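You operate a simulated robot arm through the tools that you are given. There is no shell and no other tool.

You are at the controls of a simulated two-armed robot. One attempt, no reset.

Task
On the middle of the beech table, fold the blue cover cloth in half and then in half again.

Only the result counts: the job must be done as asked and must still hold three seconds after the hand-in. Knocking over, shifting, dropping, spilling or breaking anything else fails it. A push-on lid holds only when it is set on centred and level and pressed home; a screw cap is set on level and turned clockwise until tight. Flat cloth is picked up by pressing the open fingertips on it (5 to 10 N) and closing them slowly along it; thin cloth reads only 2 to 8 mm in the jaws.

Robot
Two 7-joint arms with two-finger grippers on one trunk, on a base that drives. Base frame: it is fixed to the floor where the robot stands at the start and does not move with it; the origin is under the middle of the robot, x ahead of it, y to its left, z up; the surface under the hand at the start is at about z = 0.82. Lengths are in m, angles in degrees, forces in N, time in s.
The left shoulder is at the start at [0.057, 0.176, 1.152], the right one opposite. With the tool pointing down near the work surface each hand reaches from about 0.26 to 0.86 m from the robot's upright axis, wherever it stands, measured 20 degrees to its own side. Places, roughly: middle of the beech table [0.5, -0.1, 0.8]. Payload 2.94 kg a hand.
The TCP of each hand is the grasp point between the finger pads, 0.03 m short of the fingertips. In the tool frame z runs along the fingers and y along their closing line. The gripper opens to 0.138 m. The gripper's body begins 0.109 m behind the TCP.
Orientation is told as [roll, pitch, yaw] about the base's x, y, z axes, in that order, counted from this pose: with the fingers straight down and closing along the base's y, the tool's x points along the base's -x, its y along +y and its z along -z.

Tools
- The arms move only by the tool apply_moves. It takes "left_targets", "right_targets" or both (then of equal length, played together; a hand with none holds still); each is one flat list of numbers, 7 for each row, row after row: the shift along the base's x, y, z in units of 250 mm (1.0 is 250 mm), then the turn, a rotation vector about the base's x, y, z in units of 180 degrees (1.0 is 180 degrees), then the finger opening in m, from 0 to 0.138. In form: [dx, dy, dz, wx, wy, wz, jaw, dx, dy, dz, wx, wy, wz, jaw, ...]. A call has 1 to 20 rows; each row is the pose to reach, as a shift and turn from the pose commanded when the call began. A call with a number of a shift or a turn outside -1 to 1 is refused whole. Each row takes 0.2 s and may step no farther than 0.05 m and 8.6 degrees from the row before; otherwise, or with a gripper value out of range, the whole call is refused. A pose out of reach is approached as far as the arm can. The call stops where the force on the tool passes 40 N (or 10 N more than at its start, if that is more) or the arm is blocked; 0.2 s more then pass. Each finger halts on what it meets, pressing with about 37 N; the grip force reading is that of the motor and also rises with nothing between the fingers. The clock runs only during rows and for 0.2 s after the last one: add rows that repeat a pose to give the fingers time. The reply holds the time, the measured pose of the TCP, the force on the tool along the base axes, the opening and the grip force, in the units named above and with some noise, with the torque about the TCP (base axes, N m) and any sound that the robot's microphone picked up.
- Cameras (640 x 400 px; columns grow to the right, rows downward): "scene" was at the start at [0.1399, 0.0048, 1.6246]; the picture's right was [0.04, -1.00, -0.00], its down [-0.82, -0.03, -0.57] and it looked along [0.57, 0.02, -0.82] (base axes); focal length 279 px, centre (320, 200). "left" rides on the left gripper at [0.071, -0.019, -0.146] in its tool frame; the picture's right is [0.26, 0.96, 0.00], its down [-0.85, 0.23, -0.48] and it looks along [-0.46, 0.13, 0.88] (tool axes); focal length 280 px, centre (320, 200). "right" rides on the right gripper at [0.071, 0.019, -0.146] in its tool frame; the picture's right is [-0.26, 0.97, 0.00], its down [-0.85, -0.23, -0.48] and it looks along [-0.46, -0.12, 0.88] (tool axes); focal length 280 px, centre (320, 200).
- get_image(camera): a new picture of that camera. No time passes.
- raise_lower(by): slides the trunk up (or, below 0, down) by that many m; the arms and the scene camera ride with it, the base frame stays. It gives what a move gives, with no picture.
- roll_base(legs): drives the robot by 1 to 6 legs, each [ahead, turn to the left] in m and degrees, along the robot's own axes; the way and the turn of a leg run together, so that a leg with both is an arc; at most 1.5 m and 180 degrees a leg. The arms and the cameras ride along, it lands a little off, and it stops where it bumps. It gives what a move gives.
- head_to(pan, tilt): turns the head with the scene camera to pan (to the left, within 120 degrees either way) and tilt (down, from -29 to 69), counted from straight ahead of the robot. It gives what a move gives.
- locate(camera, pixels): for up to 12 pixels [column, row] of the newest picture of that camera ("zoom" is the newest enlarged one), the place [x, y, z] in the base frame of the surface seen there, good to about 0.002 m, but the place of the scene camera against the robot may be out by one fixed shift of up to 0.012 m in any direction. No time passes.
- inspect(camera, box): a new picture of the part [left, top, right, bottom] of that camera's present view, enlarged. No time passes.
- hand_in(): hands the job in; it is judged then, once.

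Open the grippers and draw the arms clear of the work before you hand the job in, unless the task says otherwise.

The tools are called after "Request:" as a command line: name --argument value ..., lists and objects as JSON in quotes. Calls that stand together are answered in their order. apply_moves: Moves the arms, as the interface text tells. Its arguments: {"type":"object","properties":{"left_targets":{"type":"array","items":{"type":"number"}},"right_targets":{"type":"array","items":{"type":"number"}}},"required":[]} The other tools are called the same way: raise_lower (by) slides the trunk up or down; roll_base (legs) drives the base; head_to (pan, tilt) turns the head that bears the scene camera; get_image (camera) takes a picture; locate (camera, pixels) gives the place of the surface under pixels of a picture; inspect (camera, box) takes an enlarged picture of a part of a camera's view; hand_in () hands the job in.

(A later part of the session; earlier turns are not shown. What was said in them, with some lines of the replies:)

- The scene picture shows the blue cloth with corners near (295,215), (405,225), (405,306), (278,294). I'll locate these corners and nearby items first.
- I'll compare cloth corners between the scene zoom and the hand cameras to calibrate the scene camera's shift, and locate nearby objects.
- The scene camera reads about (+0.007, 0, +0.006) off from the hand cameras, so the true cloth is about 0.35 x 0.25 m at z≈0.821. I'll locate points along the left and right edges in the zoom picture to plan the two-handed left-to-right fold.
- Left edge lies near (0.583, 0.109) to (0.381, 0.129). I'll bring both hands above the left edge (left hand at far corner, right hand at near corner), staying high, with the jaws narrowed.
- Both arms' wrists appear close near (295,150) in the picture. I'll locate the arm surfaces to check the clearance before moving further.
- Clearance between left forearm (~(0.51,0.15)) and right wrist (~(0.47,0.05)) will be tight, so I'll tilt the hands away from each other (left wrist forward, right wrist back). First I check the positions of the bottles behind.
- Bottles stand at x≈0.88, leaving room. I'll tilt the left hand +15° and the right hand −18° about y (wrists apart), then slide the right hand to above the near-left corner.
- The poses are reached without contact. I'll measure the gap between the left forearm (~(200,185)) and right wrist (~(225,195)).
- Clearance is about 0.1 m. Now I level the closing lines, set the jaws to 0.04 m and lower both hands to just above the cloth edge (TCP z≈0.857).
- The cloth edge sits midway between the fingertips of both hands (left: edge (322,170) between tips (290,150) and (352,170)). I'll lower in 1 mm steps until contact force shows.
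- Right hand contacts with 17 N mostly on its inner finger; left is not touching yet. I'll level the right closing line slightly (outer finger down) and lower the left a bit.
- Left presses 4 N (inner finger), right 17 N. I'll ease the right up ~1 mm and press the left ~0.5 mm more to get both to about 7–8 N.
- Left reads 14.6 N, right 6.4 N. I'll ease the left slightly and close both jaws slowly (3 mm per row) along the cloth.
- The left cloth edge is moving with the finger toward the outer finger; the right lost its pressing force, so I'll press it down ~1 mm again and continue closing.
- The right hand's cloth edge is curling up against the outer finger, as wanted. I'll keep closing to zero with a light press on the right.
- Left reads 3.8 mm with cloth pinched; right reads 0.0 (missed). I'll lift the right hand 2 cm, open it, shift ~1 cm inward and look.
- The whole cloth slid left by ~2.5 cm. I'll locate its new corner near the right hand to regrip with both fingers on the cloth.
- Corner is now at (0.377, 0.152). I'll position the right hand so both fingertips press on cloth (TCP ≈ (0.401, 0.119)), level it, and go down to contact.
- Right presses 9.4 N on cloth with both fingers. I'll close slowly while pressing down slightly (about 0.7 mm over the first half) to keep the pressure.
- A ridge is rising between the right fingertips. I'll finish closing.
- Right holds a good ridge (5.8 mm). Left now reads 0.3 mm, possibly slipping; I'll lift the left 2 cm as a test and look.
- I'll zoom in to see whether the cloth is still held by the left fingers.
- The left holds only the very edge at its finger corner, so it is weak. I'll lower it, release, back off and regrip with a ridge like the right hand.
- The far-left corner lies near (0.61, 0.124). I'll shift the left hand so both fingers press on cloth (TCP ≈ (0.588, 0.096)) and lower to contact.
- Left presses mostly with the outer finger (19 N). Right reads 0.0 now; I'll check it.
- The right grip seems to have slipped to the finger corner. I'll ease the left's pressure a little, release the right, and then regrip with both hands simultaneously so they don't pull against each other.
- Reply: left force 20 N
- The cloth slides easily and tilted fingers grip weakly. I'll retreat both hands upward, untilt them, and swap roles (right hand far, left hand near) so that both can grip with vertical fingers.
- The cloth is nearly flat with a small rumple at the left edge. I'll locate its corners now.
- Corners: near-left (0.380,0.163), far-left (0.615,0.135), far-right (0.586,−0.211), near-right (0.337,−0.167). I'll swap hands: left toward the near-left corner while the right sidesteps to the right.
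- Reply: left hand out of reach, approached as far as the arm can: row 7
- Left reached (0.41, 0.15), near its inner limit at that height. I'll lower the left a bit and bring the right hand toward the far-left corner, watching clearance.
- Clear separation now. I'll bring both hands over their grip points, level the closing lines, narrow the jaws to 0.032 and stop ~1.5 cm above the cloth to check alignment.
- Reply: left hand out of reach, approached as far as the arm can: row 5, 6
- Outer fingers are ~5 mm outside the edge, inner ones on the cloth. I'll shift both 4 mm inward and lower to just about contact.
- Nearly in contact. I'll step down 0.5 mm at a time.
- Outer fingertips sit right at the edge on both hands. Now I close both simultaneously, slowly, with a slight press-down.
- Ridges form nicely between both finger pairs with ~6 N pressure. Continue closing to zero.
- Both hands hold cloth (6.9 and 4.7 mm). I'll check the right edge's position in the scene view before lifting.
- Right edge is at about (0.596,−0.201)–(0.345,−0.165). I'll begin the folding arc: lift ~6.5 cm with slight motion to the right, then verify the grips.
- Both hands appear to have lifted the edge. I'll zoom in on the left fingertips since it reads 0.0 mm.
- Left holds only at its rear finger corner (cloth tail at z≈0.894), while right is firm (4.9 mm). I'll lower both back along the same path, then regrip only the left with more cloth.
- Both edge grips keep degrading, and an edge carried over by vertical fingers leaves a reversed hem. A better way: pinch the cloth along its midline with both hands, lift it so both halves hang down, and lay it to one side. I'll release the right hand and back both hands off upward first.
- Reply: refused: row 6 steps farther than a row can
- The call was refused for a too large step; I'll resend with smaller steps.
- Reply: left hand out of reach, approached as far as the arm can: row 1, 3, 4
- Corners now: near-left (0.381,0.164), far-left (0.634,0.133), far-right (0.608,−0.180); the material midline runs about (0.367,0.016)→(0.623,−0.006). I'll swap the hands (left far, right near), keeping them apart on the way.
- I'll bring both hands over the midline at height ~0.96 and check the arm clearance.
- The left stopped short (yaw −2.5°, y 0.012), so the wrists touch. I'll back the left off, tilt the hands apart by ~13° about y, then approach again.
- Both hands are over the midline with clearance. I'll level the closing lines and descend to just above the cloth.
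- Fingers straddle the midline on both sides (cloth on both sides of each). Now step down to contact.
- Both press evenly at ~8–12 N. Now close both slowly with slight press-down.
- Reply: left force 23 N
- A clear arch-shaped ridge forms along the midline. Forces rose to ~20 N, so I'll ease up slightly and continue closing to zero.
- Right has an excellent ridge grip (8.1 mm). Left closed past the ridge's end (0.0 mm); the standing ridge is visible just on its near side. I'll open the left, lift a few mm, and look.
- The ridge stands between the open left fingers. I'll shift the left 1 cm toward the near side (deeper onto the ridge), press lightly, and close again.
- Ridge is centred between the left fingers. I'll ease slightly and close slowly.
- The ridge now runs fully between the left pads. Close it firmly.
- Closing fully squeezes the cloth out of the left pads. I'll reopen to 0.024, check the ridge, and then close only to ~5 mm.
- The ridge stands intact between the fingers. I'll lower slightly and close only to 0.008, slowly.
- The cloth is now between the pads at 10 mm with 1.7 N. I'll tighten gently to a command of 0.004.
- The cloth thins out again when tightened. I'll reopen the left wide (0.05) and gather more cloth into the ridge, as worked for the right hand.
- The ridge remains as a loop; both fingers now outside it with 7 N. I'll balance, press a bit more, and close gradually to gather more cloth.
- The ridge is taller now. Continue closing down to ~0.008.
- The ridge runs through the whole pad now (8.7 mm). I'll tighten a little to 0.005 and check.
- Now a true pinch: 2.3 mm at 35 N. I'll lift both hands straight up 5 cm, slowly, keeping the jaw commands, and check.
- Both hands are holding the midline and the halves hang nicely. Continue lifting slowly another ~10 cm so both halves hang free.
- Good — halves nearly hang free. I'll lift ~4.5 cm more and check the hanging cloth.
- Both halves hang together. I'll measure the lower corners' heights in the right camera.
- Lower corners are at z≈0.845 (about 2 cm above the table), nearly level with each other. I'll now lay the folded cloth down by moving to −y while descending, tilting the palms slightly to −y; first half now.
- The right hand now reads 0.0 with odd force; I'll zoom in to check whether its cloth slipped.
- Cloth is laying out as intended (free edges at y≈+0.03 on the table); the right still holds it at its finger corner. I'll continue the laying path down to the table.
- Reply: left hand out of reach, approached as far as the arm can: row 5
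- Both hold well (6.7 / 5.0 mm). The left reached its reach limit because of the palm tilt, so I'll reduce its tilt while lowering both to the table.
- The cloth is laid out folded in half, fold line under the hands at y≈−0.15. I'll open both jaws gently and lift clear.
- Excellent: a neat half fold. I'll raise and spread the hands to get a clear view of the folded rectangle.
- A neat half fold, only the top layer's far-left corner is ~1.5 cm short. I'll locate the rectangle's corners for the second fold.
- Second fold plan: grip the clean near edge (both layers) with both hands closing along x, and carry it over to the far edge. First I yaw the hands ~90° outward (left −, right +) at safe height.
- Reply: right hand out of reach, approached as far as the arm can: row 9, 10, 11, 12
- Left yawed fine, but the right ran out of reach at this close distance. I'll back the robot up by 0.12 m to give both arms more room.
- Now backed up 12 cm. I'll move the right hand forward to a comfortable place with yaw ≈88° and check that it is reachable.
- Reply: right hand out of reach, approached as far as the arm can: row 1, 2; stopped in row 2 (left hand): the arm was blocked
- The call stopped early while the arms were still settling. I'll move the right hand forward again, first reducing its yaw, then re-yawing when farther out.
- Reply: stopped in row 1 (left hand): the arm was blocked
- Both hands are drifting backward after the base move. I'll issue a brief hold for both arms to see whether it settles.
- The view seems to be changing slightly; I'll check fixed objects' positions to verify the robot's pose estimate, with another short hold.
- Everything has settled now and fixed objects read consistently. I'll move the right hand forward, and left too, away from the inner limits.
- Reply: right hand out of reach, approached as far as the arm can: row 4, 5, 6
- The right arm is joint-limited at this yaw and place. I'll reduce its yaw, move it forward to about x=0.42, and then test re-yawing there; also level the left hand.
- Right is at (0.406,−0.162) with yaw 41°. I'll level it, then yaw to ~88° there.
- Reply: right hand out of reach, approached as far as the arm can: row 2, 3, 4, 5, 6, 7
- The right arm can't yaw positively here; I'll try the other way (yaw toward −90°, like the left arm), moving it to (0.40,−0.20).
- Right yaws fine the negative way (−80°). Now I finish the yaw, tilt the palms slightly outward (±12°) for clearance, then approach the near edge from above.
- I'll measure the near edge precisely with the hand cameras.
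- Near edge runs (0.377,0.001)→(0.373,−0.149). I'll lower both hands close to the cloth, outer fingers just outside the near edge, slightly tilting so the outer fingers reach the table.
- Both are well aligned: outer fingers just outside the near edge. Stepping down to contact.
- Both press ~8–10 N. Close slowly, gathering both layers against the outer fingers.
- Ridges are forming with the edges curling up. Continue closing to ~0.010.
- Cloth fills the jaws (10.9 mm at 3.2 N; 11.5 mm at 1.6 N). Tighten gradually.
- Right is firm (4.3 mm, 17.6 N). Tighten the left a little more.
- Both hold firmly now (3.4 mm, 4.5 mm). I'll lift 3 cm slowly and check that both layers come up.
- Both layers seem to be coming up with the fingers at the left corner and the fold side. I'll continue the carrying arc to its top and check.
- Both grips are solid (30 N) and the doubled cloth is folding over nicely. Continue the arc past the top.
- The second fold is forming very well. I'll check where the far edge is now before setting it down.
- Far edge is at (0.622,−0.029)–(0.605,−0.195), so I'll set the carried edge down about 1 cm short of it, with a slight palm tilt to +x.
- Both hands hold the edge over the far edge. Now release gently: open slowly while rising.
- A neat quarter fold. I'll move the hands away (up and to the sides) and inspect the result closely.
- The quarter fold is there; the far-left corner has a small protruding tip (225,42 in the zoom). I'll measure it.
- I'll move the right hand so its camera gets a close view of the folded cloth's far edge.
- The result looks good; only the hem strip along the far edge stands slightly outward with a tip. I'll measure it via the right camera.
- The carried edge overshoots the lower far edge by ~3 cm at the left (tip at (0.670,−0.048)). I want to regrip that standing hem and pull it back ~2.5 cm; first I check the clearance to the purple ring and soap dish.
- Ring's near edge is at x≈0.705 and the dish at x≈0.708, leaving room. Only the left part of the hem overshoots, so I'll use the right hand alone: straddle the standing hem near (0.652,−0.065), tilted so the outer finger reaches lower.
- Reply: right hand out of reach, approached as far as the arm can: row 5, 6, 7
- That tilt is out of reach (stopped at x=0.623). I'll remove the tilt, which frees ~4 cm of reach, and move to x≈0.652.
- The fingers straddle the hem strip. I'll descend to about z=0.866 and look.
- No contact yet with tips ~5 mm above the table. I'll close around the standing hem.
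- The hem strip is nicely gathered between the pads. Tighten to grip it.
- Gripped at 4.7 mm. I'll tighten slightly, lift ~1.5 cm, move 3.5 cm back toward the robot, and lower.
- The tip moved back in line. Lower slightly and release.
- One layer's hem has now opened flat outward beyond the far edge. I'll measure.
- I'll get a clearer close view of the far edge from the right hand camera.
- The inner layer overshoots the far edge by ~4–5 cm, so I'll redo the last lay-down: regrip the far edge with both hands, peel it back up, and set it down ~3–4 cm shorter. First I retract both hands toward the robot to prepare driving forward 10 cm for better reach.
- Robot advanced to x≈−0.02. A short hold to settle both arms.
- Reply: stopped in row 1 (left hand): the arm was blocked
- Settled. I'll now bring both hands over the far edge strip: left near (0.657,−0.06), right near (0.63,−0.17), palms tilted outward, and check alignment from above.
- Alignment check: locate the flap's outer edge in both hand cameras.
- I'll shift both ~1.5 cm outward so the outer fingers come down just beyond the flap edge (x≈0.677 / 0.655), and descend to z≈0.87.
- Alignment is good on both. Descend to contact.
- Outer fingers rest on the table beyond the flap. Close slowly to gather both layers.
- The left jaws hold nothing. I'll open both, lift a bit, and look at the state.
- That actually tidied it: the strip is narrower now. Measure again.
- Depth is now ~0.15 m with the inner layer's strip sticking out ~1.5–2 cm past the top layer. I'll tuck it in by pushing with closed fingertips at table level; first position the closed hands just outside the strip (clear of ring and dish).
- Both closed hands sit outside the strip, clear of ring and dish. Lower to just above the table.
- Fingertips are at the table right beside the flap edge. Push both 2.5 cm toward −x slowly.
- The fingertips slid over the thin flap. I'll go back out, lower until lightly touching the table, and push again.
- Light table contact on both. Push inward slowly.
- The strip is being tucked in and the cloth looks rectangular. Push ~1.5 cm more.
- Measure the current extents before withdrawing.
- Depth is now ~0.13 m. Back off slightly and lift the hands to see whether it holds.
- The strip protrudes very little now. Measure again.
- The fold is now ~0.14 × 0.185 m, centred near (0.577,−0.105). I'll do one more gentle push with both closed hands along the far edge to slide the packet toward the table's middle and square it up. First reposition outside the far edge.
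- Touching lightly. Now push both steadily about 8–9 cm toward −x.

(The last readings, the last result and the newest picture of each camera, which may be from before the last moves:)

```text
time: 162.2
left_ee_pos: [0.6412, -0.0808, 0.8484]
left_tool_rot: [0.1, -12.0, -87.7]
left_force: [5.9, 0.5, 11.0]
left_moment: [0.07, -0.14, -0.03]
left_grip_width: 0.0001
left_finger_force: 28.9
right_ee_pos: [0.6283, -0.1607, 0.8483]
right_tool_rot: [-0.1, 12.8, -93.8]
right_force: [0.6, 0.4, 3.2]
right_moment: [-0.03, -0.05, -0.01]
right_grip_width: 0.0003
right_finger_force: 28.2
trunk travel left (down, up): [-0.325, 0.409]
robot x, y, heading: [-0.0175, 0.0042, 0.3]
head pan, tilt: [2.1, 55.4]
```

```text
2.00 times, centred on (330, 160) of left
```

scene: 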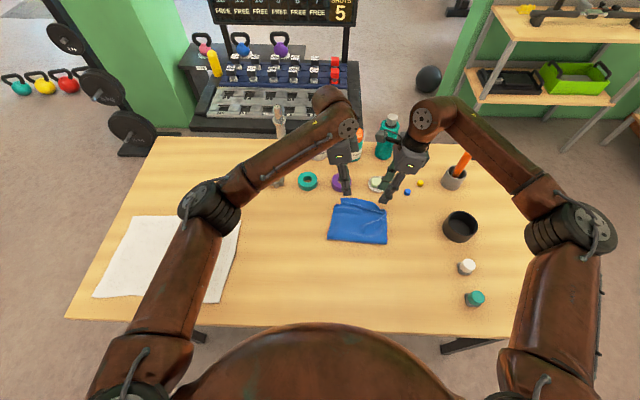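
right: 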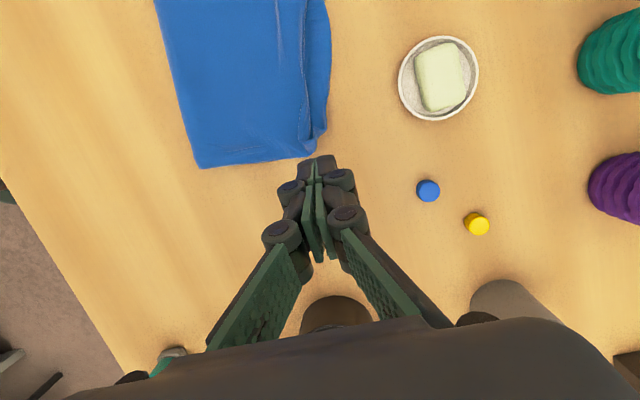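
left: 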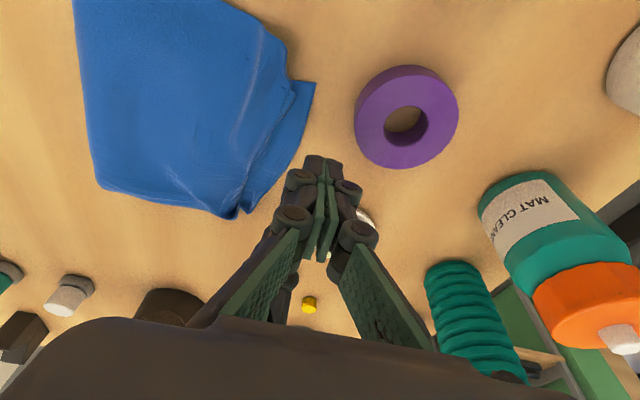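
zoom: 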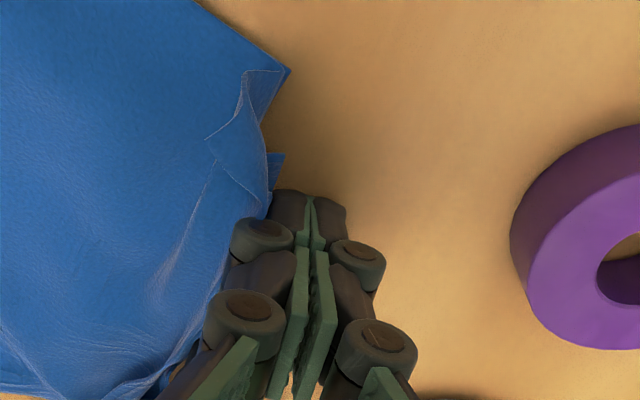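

The packet slides but rotates clockwise since the pushes are right of centre. I'll withdraw the right hand and push with the left nearer the left end to square it up.

Request:
apply_moves --left_targets '[0.04, 0, 0, 0, 0, 0, 0, 0.1, 0, 0.03, 0, 0, 0, 0, 0.12, 0.05, 0.04, 0, 0, 0, 0, 0.12, 0.11, 0.04, 0, 0, 0, 0, 0.12, 0.165, 0.04, 0, 0, 0, 0, 0.12, 0.165, 0.01, 0, 0, 0, 0, 0.12, 0.165, -0.001, 0, 0, 0, 0]' --right_targets '[0.04, 0, 0.01, 0, 0, 0, 0, 0.08, 0, 0.08, 0, 0, 0, 0, 0.08, -0.04, 0.18, 0, 0, 0, 0, 0.08, -0.12, 0.3, 0, 0, 0, 0, 0.02, -0.22, 0.38, 0, 0, 0, 0, -0.06, -0.32, 0.42, 0, 0, 0, 0, -0.12, -0.4, 0.44, 0, 0, 0, 0]'

Request:
inspect --camera "scene" --box '[315, 185, 405, 255]'

Request:
inspect --camera "left" --box '[160, 40, 460, 260]'

```text
time: 163.8
left_ee_pos: [0.6714, -0.0403, 0.8462]
left_tool_rot: [0.0, -12.0, -87.7]
left_force: [-2.4, -0.3, 6.2]
left_moment: [0.02, 0.05, 0.05]
left_grip_width: 0.0002
left_finger_force: 28.4
right_ee_pos: [0.5974, -0.2614, 0.9586]
right_tool_rot: [-0.1, 12.9, -94.0]
right_force: [0.6, 0.5, 0.6]
right_moment: [0.02, 0.0, 0.0]
right_grip_width: 0.0
right_finger_force: 28.3
trunk travel left (down, up): [-0.325, 0.409]
robot x, y, heading: [-0.0161, 0.0016, 0.1]
head pan, tilt: [2.1, 55.4]
```

```text
5.71 times, centred on (360, 220) of scene
```

zoom: 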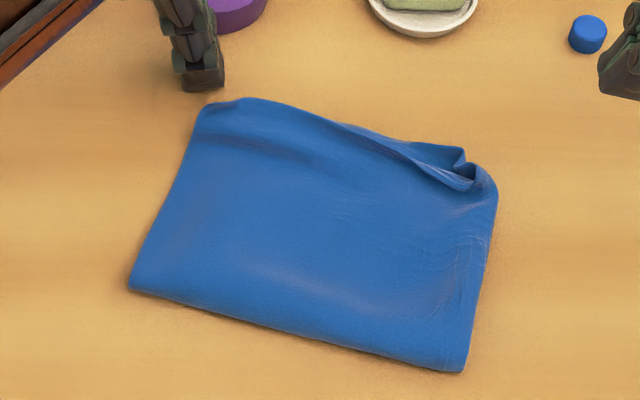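

```text
1.82 times, centred on (310, 150) of left
```

zoom: 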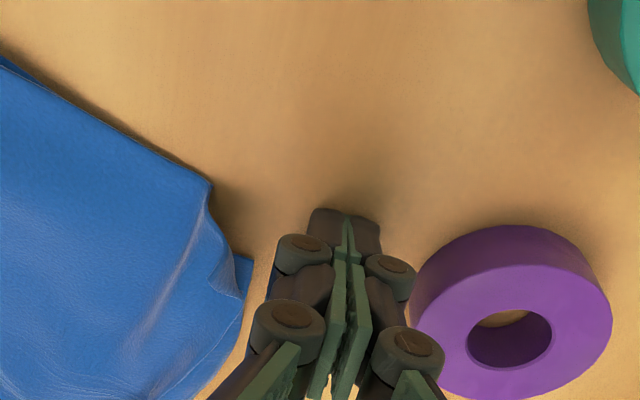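

Looks tidy. Now push with the left at the left end to rotate the packet square (about 5 cm).

Request:
apply_moves --left_targets '[-0.03, 0, 0.001, 0, 0, 0, 0, -0.06, 0, 0.001, 0, 0, 0, 0, -0.09, 0, 0.001, 0, 0, 0, 0, -0.12, 0, 0.001, 0, 0, 0, 0, -0.15, 0, 0.001, 0, 0, 0, 0, -0.18, 0, 0.001, 0, 0, 0, 0, -0.21, 0, 0.001, 0, 0, 0, 0]'

Request:
inspect --camera "scene" --box '[315, 185, 405, 255]'

Request:
inspect --camera "left" --box '[160, 40, 460, 260]'

```text
time: 165.4
left_ee_pos: [0.619, -0.0396, 0.8487]
left_tool_rot: [0.1, -12.0, -87.6]
left_force: [8.3, -0.4, 13.8]
left_moment: [0.06, -0.19, -0.04]
left_grip_width: 0.0
left_finger_force: 29.1
right_ee_pos: [0.5983, -0.2606, 0.9595]
right_tool_rot: [0.0, 12.8, -93.9]
right_force: [-0.5, 0.2, 0.2]
right_moment: [0.0, 0.0, 0.0]
right_grip_width: 0.0
right_finger_force: 28.5
trunk travel left (down, up): [-0.325, 0.409]
robot x, y, heading: [-0.0168, 0.0002, -0.1]
head pan, tilt: [2.1, 55.4]
```

```text
5.71 times, centred on (360, 220) of scene
```

zoom: 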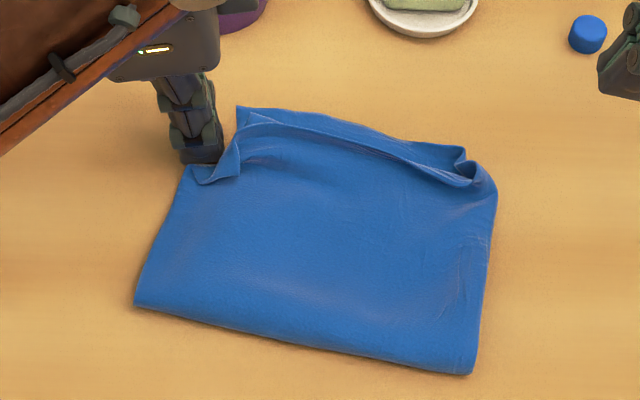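

```text
1.82 times, centred on (310, 150) of left
```

zoom: 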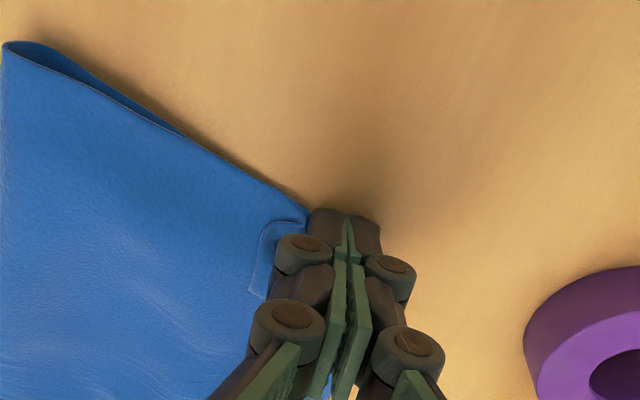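

That push only dents the left corner rather than rotating the packet. I'll back off and check whether it springs back.

Request:
apply_moves --left_targets '[0.04, 0, 0, 0, 0, 0, 0, 0.1, 0, 0.02, 0, 0, 0, 0, 0.12, 0, 0.1, 0, 0, 0, 0, 0.12, 0.04, 0.22, 0, 0, 0, 0, 0.06, 0.16, 0.32, 0, 0, 0, 0, 0, 0.3, 0.4, 0, 0, 0, 0]'

Request:
inspect --camera "scene" --box '[315, 185, 405, 255]'

```text
time: 166.8
left_ee_pos: [0.6177, 0.0367, 0.9473]
left_tool_rot: [-0.1, -12.0, -87.6]
left_force: [-0.6, 0.1, 0.1]
left_moment: [-0.01, -0.02, 0.02]
left_grip_width: 0.0001
left_finger_force: 28.9
right_ee_pos: [0.598, -0.2598, 0.9586]
right_tool_rot: [0.0, 12.8, -93.8]
right_force: [-0.9, 0.5, -0.1]
right_moment: [0.0, 0.01, -0.02]
right_grip_width: 0.0
right_finger_force: 28.3
trunk travel left (down, up): [-0.325, 0.409]
robot x, y, heading: [-0.0202, -0.0004, -0.1]
head pan, tilt: [2.1, 55.4]
```

```text
5.71 times, centred on (360, 220) of scene
```

zoom: 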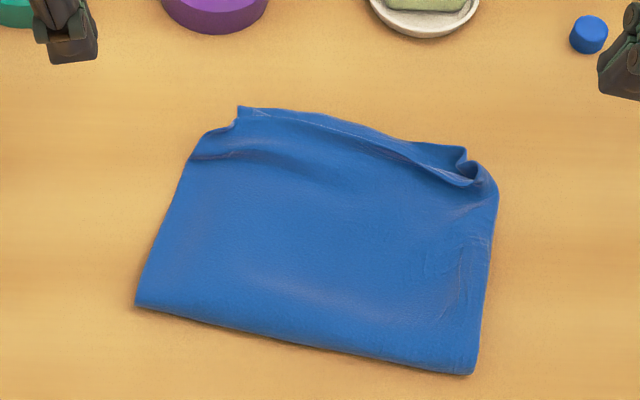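

It sprang back neatly. Measure once more.

Request:
locate --camera "zoom" --pixels '[[240, 112], [330, 122], [420, 148], [465, 155], [205, 135], [138, 302], [470, 370], [494, 195], [300, 340], [185, 180], [320, 220], [485, 280]]'

Request:
get_image --camera "scene"

```text
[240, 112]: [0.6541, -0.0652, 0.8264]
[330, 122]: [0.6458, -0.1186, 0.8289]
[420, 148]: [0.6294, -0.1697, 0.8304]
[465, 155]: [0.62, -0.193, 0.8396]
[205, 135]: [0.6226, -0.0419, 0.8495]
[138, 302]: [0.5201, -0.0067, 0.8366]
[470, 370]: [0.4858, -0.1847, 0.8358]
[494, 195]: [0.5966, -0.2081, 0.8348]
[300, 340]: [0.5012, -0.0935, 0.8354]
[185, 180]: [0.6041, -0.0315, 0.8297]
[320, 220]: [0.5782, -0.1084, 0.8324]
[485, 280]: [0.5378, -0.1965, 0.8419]
```

```text
taken
```

scene: 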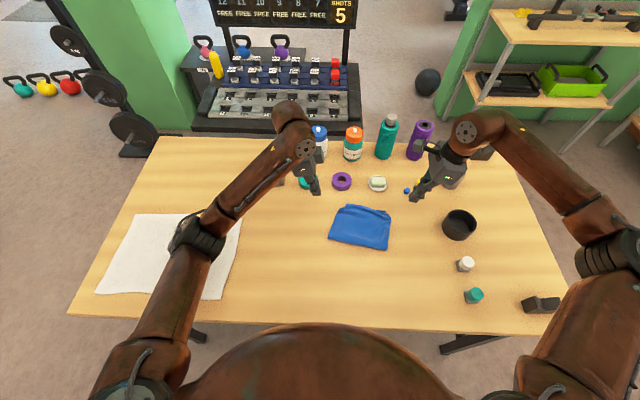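

The packet is neat: about 0.145 × 0.185 m (a quarter of 0.35 × 0.25), centred near (0.56,−0.10) on the table, everything else untouched. I'll raise both hands, open the grippers and draw the arms clear.

Request:
apply_moves --left_targets '[0, 0.06, 0.1, 0, 0, 0, 0.02, -0.02, 0.14, 0.2, 0.01, 0, 0, 0.05, -0.06, 0.24, 0.3, 0.02, 0, 0, 0.08, -0.12, 0.36, 0.4, 0.03, 0, 0, 0.1, -0.18, 0.48, 0.46, 0.04, 0, 0, 0.12, -0.24, 0.6, 0.5, 0.05, 0, 0, 0.13, -0.3, 0.72, 0.5, 0.06, 0, 0, 0.13, -0.34, 0.82, 0.5, 0.066, 0, 0, 0.13]' --right_targets '[0, 0, 0.12, 0, 0, 0, 0.02, -0.04, -0.02, 0.22, -0.01, 0, 0, 0.05, -0.1, -0.06, 0.3, -0.02, 0, 0, 0.08, -0.18, -0.1, 0.38, -0.03, 0, 0, 0.1, -0.28, -0.14, 0.42, -0.04, 0, 0, 0.12, -0.38, -0.18, 0.44, -0.05, 0, 0, 0.13, -0.46, -0.2, 0.44, -0.06, 0, 0, 0.13, -0.52, -0.22, 0.44, -0.07, 0, 0, 0.13]'

Request:
get_image --camera "scene"

Request:
inspect --camera "scene" --box '[315, 185, 405, 255]'

```text
time: 168.6
left_ee_pos: [0.5344, 0.2414, 1.0722]
left_tool_rot: [0.7, 0.0, -87.7]
left_force: [0.0, 0.6, -0.2]
left_moment: [-0.01, -0.02, 0.0]
left_grip_width: 0.1298
left_finger_force: 0.0
right_ee_pos: [0.469, -0.3144, 1.069]
right_tool_rot: [0.8, 0.2, -93.9]
right_force: [-0.1, -0.8, 1.1]
right_moment: [-0.01, 0.0, 0.01]
right_grip_width: 0.1296
right_finger_force: 0.0
trunk travel left (down, up): [-0.325, 0.409]
robot x, y, heading: [-0.0182, -0.0001, 0.0]
head pan, tilt: [2.1, 55.4]
```

```text
taken
```

scene: 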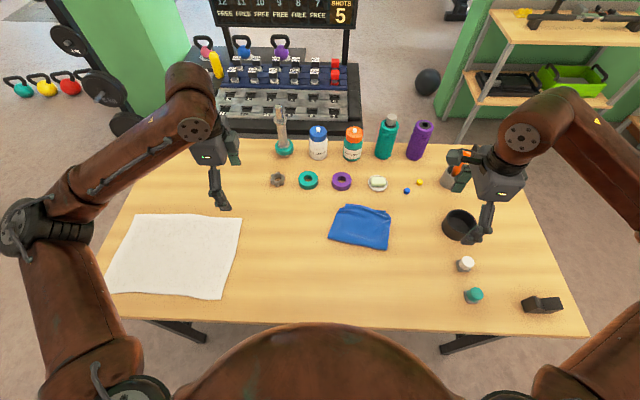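

```text
5.71 times, centred on (360, 220) of scene
```

zoom: 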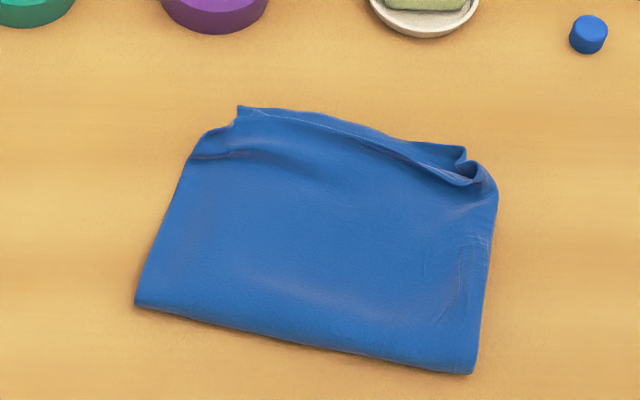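

The blue cloth lies folded in quarters at the table's middle, the arms are clear with grippers open, and all other objects are in their places. Handing in.

Request:
hand_in

```text
The job is handed in.
```

I folded the blue cloth in half and then in half again, and it lies flat near the middle of the table. I've handed the job in; I don't have the judge's verdict.

- **Size:** the folded cloth measures about 0.145 × 0.185 m. A perfect quarter of the 0.35 × 0.25 m cloth would be about 0.125 × 0.175 m.
- **Neatness:** the far edge is the weak spot. One inner layer sticks out past the top layer by up to about 2 cm, and the edge stands up about 2 cm instead of lying flat. I tried to tuck it in, but it partly sprang back.
- **Position:** the cloth is centred near (0.56, −0.10), about 6 cm from the given table middle of (0.5, −0.1). It is turned about 11° clockwise.
- **Everything else:** in the last picture the white cloth, rings, soap dish, bottles and cups look undisturbed. Both grippers are open and the arms are clear of the work.
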